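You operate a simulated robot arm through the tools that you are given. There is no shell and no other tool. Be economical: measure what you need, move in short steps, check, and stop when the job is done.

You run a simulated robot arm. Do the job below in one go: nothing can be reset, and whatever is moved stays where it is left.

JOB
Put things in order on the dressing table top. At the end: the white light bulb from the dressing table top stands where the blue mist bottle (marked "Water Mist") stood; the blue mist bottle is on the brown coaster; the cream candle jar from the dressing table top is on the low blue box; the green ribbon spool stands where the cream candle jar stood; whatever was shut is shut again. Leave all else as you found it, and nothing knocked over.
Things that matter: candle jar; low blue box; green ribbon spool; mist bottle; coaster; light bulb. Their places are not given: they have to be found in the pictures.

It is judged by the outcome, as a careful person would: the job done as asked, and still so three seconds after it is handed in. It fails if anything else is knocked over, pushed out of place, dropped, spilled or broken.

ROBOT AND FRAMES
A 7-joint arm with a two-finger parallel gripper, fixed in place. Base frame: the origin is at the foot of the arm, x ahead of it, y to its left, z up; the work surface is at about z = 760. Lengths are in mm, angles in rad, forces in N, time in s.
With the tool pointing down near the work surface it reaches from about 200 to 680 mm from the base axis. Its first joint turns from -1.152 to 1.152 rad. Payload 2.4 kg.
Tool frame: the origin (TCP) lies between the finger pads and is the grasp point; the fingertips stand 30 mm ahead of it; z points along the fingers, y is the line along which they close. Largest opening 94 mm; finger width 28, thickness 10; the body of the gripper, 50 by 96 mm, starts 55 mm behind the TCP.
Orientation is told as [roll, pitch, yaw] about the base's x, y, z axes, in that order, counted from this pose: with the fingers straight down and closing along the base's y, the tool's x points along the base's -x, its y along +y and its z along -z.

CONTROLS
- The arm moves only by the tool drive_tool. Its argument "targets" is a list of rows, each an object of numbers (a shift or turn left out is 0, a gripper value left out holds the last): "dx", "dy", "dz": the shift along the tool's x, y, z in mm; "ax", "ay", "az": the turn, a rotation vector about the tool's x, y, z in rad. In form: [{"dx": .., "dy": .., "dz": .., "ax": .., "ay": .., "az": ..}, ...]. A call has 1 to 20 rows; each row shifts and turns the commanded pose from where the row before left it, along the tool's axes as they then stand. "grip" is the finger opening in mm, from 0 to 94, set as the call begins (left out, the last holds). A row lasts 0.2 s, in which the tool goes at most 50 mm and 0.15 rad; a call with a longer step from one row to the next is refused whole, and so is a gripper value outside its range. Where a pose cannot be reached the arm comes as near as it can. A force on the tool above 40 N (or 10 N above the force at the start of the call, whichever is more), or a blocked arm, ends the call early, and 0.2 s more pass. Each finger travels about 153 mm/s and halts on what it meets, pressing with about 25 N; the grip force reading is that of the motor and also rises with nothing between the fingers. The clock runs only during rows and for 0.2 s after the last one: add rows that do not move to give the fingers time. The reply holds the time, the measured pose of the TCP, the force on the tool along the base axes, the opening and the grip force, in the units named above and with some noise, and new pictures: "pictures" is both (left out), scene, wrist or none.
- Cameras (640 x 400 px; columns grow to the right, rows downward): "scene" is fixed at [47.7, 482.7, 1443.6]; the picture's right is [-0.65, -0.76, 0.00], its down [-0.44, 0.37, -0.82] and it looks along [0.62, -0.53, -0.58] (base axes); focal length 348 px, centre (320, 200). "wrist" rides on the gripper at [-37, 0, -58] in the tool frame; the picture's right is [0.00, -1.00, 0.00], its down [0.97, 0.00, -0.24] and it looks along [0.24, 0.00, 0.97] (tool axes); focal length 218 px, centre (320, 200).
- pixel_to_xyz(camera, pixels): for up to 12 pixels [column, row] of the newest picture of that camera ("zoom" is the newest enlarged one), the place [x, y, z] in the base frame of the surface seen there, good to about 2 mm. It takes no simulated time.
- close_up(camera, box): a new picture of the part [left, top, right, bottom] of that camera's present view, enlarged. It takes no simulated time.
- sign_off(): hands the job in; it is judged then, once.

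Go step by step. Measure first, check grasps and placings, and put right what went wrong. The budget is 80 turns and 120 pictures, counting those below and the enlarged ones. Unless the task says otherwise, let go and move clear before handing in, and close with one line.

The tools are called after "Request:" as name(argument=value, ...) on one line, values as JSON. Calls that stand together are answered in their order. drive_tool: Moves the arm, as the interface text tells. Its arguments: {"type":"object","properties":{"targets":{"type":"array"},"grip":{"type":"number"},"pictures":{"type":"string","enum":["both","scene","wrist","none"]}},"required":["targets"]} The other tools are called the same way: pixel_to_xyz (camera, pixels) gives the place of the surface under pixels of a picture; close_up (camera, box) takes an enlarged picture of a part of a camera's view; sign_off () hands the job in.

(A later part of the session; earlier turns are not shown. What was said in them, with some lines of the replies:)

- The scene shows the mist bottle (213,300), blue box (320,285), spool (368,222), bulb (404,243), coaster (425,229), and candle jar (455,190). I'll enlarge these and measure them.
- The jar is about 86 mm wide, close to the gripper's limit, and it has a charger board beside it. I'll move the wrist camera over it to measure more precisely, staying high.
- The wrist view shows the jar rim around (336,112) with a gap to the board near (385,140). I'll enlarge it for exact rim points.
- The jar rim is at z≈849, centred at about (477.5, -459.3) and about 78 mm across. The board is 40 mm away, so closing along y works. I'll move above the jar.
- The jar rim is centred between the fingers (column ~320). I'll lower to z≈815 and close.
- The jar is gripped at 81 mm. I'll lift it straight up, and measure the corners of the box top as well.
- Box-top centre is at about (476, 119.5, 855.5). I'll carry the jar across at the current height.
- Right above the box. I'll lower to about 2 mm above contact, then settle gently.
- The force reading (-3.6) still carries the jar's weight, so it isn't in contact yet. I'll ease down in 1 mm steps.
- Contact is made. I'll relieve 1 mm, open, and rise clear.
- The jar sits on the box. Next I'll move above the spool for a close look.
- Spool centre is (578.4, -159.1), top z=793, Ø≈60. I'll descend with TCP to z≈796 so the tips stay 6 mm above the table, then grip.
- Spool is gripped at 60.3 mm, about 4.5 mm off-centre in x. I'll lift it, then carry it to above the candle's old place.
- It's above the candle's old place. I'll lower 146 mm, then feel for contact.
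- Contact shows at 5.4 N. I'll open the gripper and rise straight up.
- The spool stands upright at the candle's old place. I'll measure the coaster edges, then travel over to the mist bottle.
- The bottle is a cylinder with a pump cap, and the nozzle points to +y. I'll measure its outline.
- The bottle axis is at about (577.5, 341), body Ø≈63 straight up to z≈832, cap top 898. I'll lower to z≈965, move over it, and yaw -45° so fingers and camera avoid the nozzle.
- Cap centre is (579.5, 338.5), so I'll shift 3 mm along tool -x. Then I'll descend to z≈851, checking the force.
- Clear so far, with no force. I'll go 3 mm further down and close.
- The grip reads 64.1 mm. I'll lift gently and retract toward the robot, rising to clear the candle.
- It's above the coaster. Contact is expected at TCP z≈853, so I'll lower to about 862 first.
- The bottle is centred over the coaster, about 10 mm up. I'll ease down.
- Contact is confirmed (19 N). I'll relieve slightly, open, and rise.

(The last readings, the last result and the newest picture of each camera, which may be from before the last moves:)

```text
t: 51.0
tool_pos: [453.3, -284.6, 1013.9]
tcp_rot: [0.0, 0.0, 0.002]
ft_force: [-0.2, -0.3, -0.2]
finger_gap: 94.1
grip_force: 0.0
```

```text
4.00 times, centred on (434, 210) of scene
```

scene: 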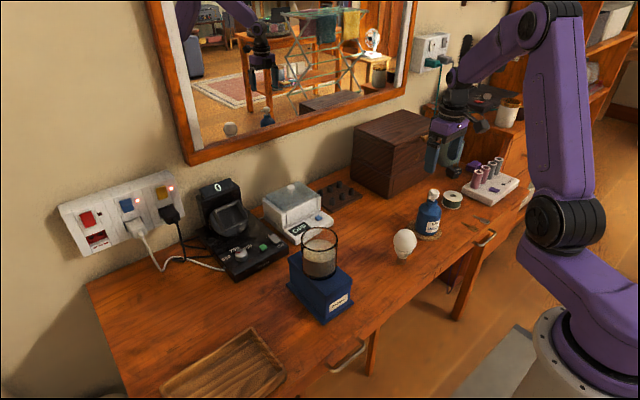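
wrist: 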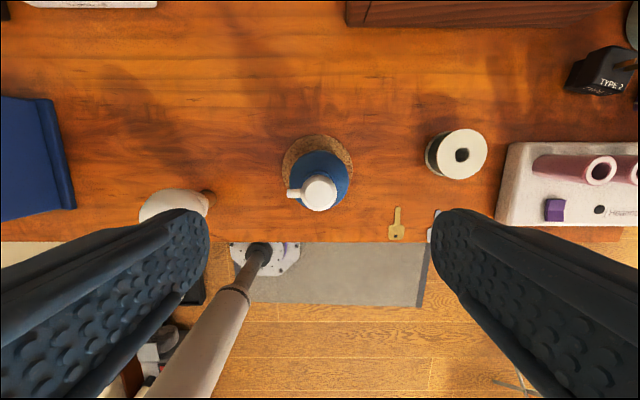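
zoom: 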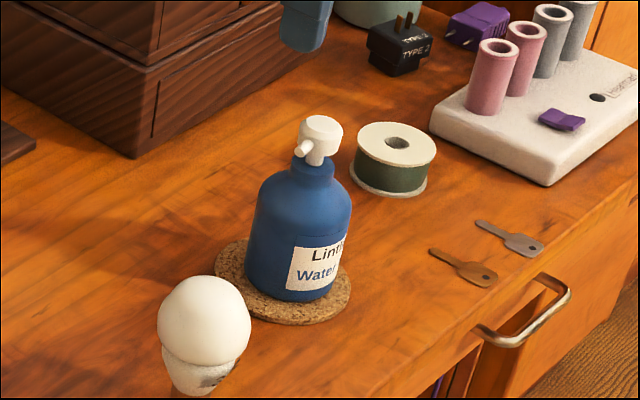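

The bottle stands squarely on the coaster. I'll move to above the bulb.

Request:
drive_tool(targets=[{"dy": 43, "dx": 15}, {"dy": 43, "dx": 15}, {"dy": 43, "dx": 15}, {"dy": 43, "dx": 15}, {}])

Request:
close_up(camera="wrist", box=[240, 80, 400, 180])

Request:
close_up(camera="scene", box=[372, 222, 436, 270])

```text
t: 52.2
tool_pos: [396.0, -117.1, 1013.4]
tcp_rot: [0.001, 0.0, -0.002]
ft_force: [-0.3, 0.1, 0.4]
finger_gap: 93.8
grip_force: 0.0
```

scene: 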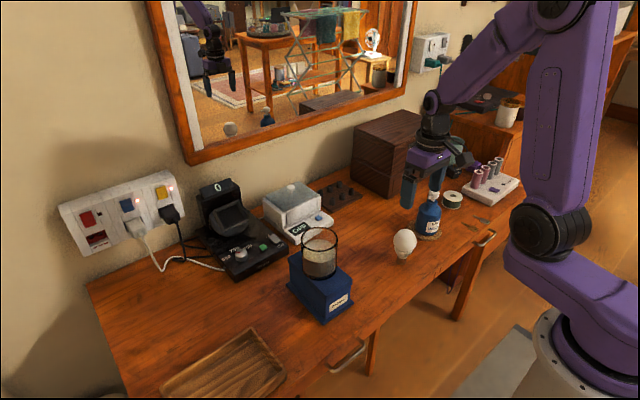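
wrist: 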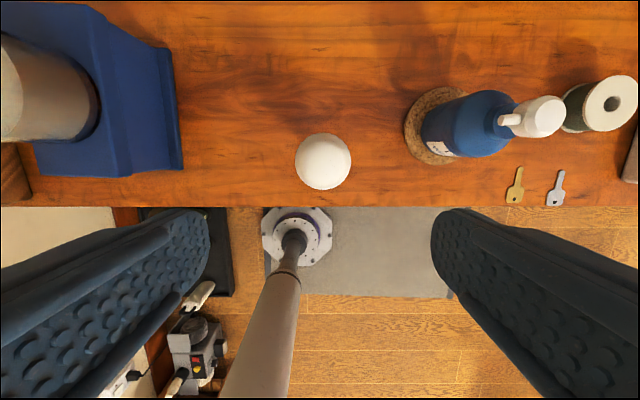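

```text
4.00 times, centred on (320, 130) of wrist
```

zoom: 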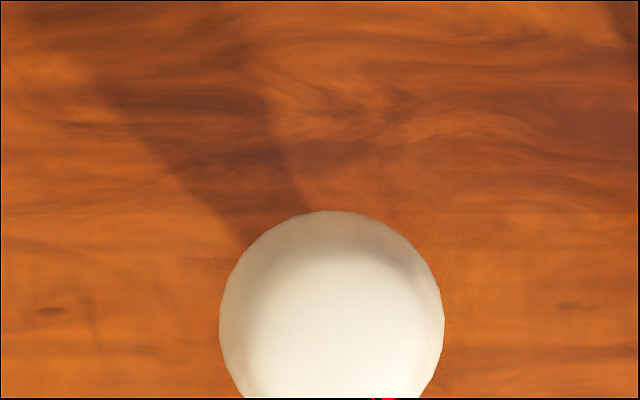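

```text
8.33 times, centred on (404, 246) of scene
```

zoom: 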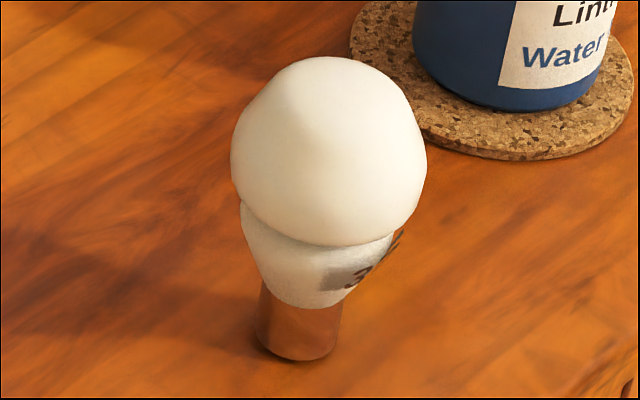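

The bulb stands on a narrow base. I'll measure globe and base points.

Request:
pixel_to_xyz(camera="wrist", pixels=[[323, 161], [298, 161], [348, 161], [323, 135], [323, 187], [323, 175], [323, 150]])

Request:
pixel_to_xyz(camera="zoom", pixels=[[236, 160], [423, 160], [298, 350], [298, 325], [300, 290], [300, 258], [328, 150], [266, 325], [334, 325], [328, 65]])

```text
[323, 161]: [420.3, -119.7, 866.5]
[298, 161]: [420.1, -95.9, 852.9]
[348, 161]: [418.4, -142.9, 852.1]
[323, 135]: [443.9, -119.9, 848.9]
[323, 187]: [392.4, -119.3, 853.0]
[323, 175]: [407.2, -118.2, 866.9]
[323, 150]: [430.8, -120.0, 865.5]
```

```text
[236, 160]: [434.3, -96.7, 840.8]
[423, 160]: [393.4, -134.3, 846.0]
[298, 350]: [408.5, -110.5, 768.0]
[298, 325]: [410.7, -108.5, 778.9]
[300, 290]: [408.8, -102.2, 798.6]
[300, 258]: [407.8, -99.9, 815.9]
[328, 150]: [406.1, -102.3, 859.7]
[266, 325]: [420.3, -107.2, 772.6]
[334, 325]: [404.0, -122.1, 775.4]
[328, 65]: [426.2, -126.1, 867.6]
```

Globe axis is at about (418.5, -119.5), equator z≈842, top 868, Ø≈52. I'll descend with the TCP at equator height and grip there.

Request:
drive_tool(targets=[{"dx": -22.5, "dy": -2}, {"dz": 40}, {"dz": 40}, {"dz": 40}, {"dz": 35}, {"dz": 18}, {}])

```text
t: 53.8
tool_pos: [418.1, -113.5, 842.1]
tcp_rot: [-0.001, 0.0, -0.002]
ft_force: [-0.2, 0.7, 0.0]
finger_gap: 94.2
grip_force: 0.1
```

scene: 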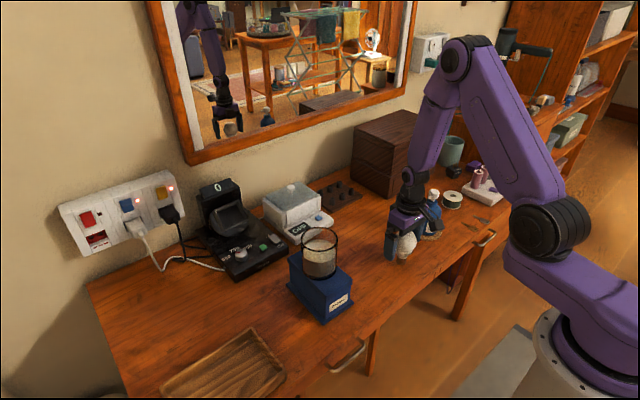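
wrist: 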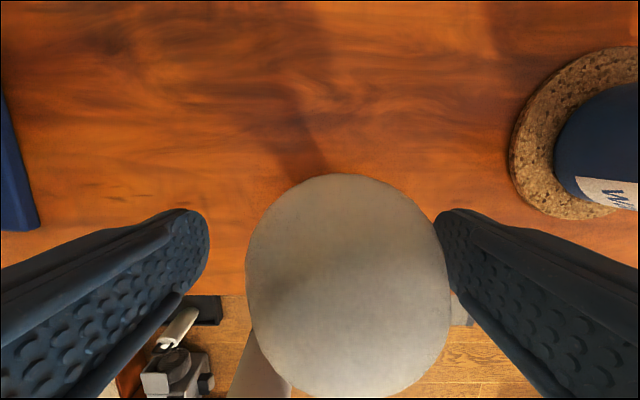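

The bulb sits about 6 mm to the -y side of centre (column 347 vs 320). I'll correct before closing.

Request:
drive_tool(targets=[{"dy": -6}, {}, {}], pictures="wrist")

```text
t: 54.6
tool_pos: [416.2, -121.1, 840.7]
tcp_rot: [-0.001, 0.0, -0.001]
ft_force: [0.7, 1.1, 0.0]
finger_gap: 94.0
grip_force: 0.1
```

wrist: 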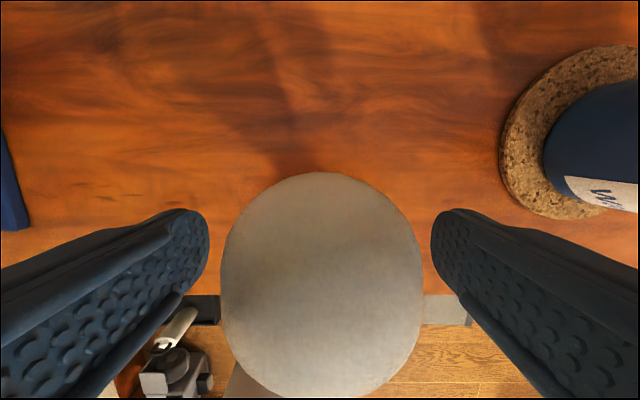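

Centred now (column ~321). I'll close.

Request:
drive_tool(targets=[{}, {}, {}], grip=40)

Request:
close_up(camera="scene", box=[362, 190, 458, 270])

```text
t: 55.4
tool_pos: [416.8, -120.4, 842.0]
tcp_rot: [0.0, 0.0, -0.002]
ft_force: [2.0, -1.1, 3.1]
finger_gap: 58.1
grip_force: 26.0
```

scene: 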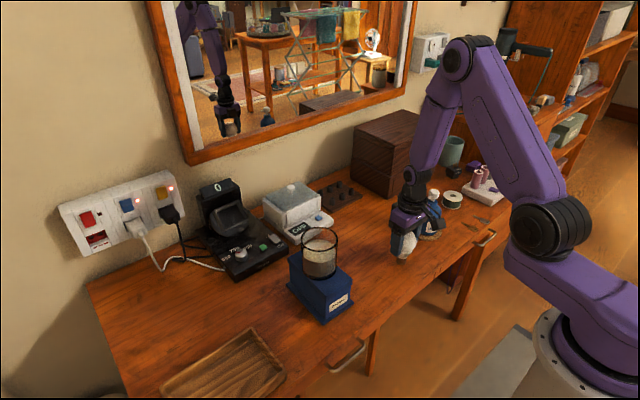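
wrist: 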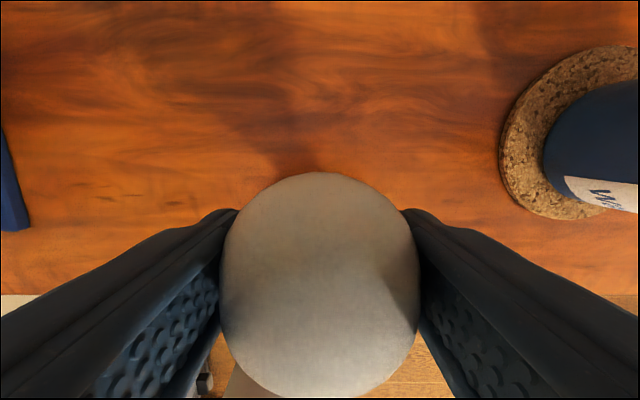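

```text
5.00 times, centred on (410, 230) of scene
```

zoom: 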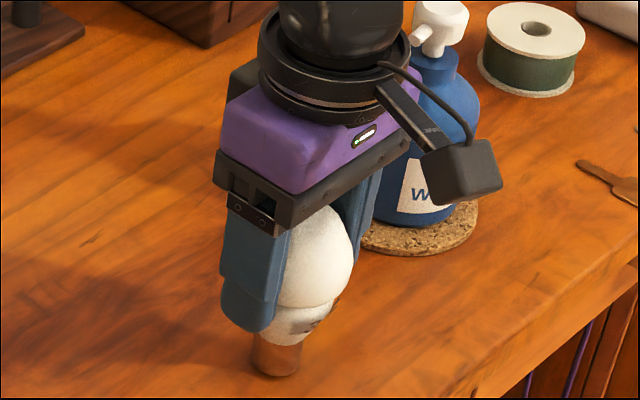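

Gripped at 58 mm. I'll lift slowly and check that it hangs upright.

Request:
drive_tool(targets=[{"dz": -4}, {"dz": -10}, {"dz": -25}, {"dz": -35}, {"dz": -40}, {"dz": -45}, {"dz": -45}, {}])

Request:
close_up(camera="scene", box=[362, 110, 474, 210])

```text
t: 57.2
tool_pos: [418.7, -120.1, 1048.4]
tcp_rot: [0.0, 0.0, -0.001]
ft_force: [-0.7, 0.5, 0.0]
finger_gap: 57.9
grip_force: 25.6
```

scene: 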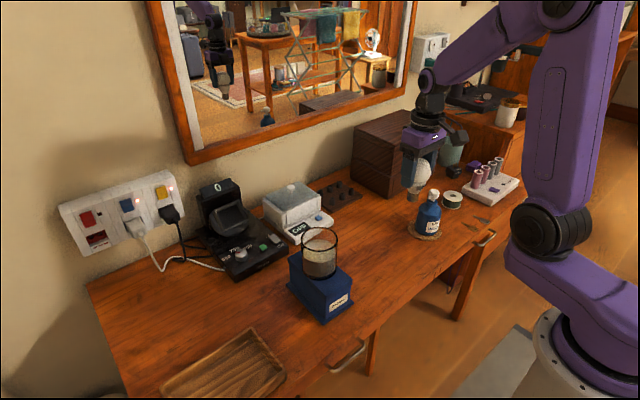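
wrist: 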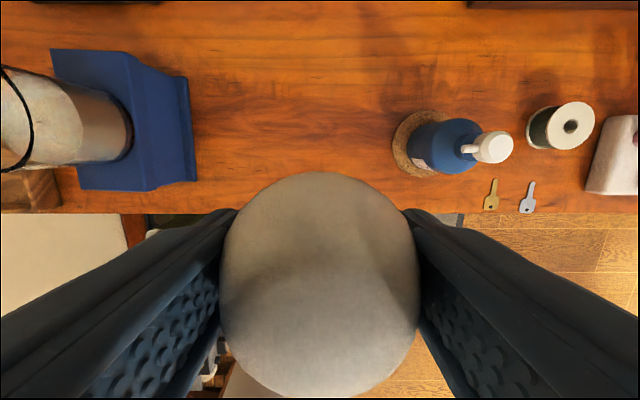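

```text
4.00 times, centred on (418, 160) of scene
```

zoom: 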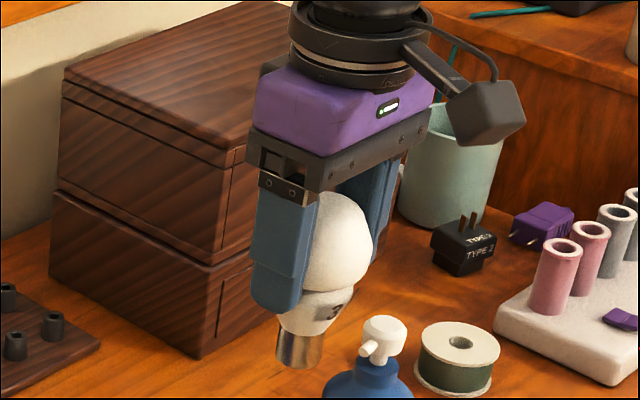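

The bulb hangs upright. I'll raise a little and carry it over past the box to y≈300, then outward and down toward the bottle's old place.

Request:
drive_tool(targets=[{"dz": -25}, {"dy": 30}, {"dy": 43}, {"dy": 43}, {"dy": 43}, {"dy": 43}, {"dy": 43}, {"dy": 43}, {"dy": 43}, {"dy": 43}, {"dy": 30}, {"dy": 16}, {"dx": -31, "dy": 7.9, "dz": 30}, {"dx": -32, "dy": 7.9, "dz": 34}, {"dx": -32, "dy": 7.9, "dz": 34}, {"dx": -32, "dy": 7.9, "dz": 34}, {"dx": -32, "dy": 7.9, "dz": 34}, {}])

```text
t: 61.0
tool_pos: [574.6, 336.6, 901.1]
tcp_rot: [0.001, 0.0, 0.0]
ft_force: [0.1, -0.3, -0.2]
finger_gap: 58.4
grip_force: 24.5
```

scene: 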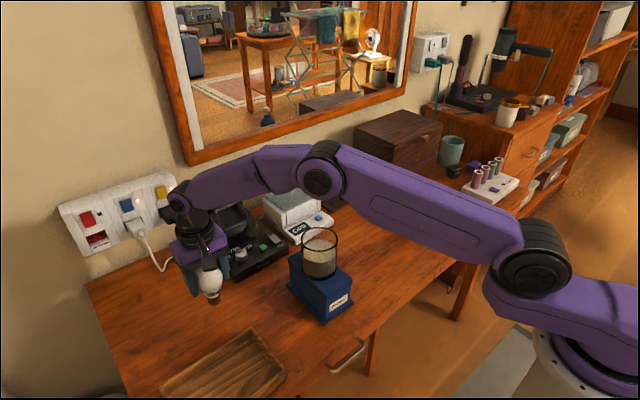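
wrist: 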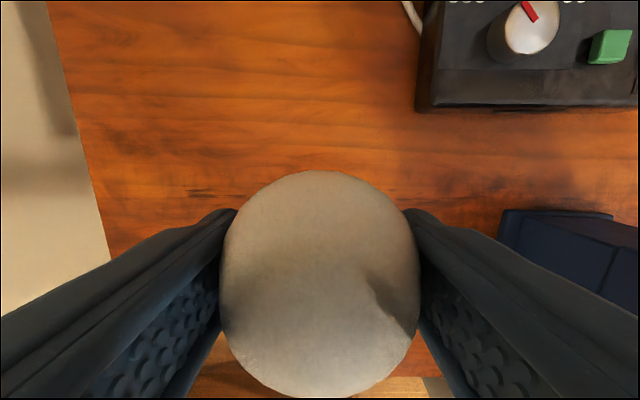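

I'll adjust by (+2, +2.5) and lower to just above the table.

Request:
drive_tool(targets=[{"dx": -2, "dy": 2.5, "dz": 20}, {"dz": 20}, {"dz": 12}, {}], pictures="scene")

Request:
close_up(camera="scene", box=[160, 240, 256, 330])

```text
t: 62.0
tool_pos: [577.1, 343.0, 851.2]
tcp_rot: [0.001, 0.0, 0.0]
ft_force: [-0.4, 0.7, -0.4]
finger_gap: 58.2
grip_force: 25.2
```

scene: 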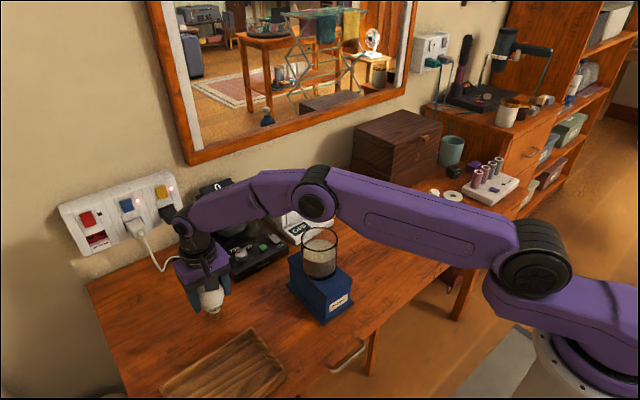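

```text
4.44 times, centred on (208, 285) of scene
```

zoom: 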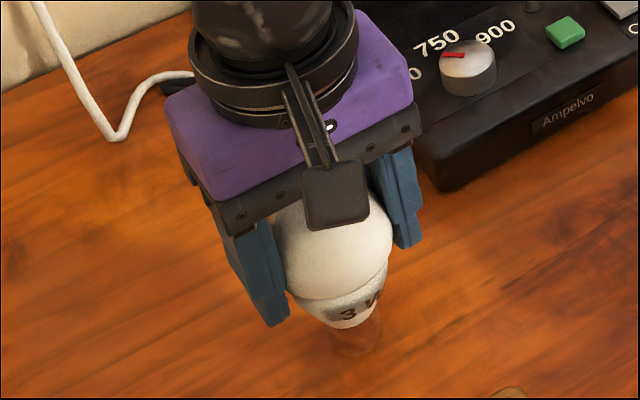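

Request:
drive_tool(targets=[{"dz": 4}, {"dz": 2}, {"dz": 1}, {}], pictures="none")

Request:
drive_tool(targets=[{"dz": 0.8}, {"dz": 0.8}, {}], pictures="none")

```text
t: 63.0
tool_pos: [577.4, 341.9, 845.6]
tcp_rot: [-0.002, 0.0, -0.001]
ft_force: [-0.5, 0.2, 0.3]
finger_gap: 58.0
grip_force: 25.2
```

```text
t: 63.8
tool_pos: [578.2, 342.8, 843.1]
tcp_rot: [0.0, -0.001, 0.0]
ft_force: [0.3, -0.7, 0.2]
finger_gap: 58.1
grip_force: 24.6
```

Still no contact, and y reads about 2.5 mm high. I'll correct -2 and continue down.

Request:
drive_tool(targets=[{"dy": -2}, {"dz": 0.7}, {"dz": 0.7}, {}], pictures="none")

Request:
drive_tool(targets=[{"dz": 0.7}, {}], pictures="none")

```text
t: 64.8
tool_pos: [578.8, 338.7, 842.0]
tcp_rot: [-0.002, 0.0, -0.004]
ft_force: [-0.5, -1.5, 5.6]
finger_gap: 58.0
grip_force: 24.9
```

```text
t: 65.4
tool_pos: [578.9, 340.1, 841.7]
tcp_rot: [0.0, -0.002, 0.0]
ft_force: [-4.4, -2.0, 12.2]
finger_gap: 58.0
grip_force: 24.6
```

The base is touching. I'll relieve 0.6 mm, then release.

Request:
drive_tool(targets=[{"dz": -0.6}, {}], pictures="none")

Request:
drive_tool(targets=[{}, {}], grip=66, pictures="wrist")

```text
t: 66.0
tool_pos: [578.4, 339.1, 842.3]
tcp_rot: [0.0, -0.003, -0.002]
ft_force: [0.5, 0.7, 5.2]
finger_gap: 58.1
grip_force: 24.4
```

```text
t: 66.6
tool_pos: [577.0, 338.1, 841.6]
tcp_rot: [-0.001, 0.0, -0.001]
ft_force: [0.0, 0.6, 0.6]
finger_gap: 65.9
grip_force: 0.1
```

wrist: 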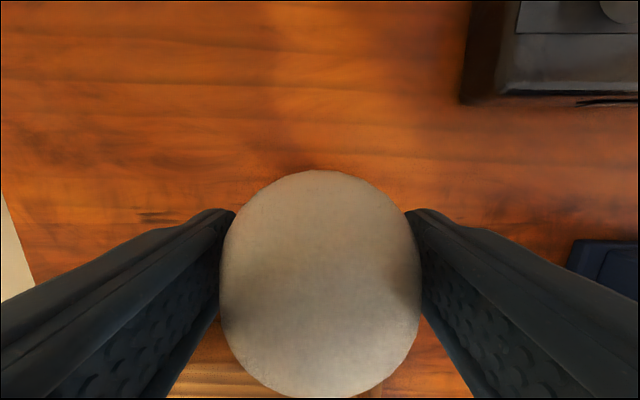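

The bulb stays put with the fingers slightly open. I'll open fully, rise, and retract.

Request:
drive_tool(targets=[{}, {}], grip=94, pictures="none")

Request:
drive_tool(targets=[{"dz": -5}, {"dz": -20}, {"dz": -40}, {"dz": -40}, {"dx": 30, "dz": -30}, {"dx": 35, "dz": -30}, {"dx": 40, "dz": -20}, {}])

Request:
close_up(camera="scene", box=[150, 220, 374, 360])

```text
t: 67.2
tool_pos: [579.3, 341.1, 841.7]
tcp_rot: [0.001, 0.0, -0.001]
ft_force: [0.4, -0.2, 0.4]
finger_gap: 94.2
grip_force: 0.0
```

```text
t: 69.0
tool_pos: [472.3, 340.1, 1028.2]
tcp_rot: [0.001, 0.001, -0.002]
ft_force: [0.0, 1.0, 0.5]
finger_gap: 94.0
grip_force: 0.1
```

scene: 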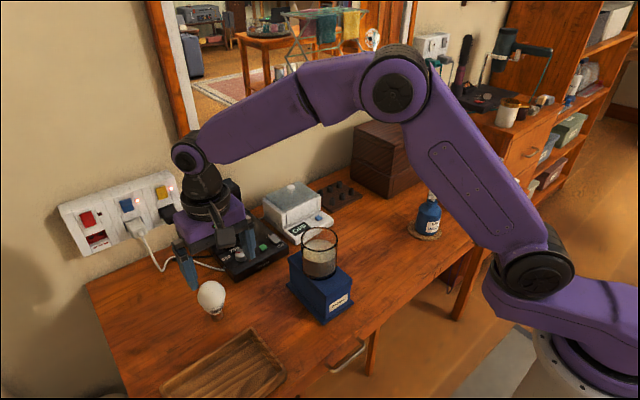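
wrist: 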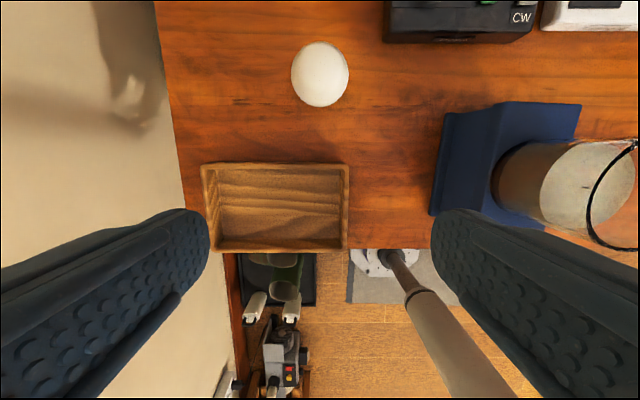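

```text
2.86 times, centred on (262, 290) of scene
```

zoom: 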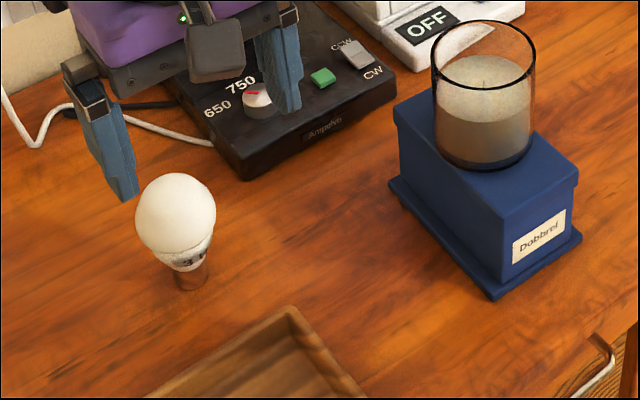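

All four items stand upright in their places, the gripper is open and clear, and nothing was opened. I'm handing in.

Request:
sign_off()

```text
The job is handed in.
```

The job is handed in: the bulb stands where the mist bottle was, the bottle is on the coaster, the candle jar is on the blue box, and the spool is in the candle's old place, with nothing opened or knocked over.
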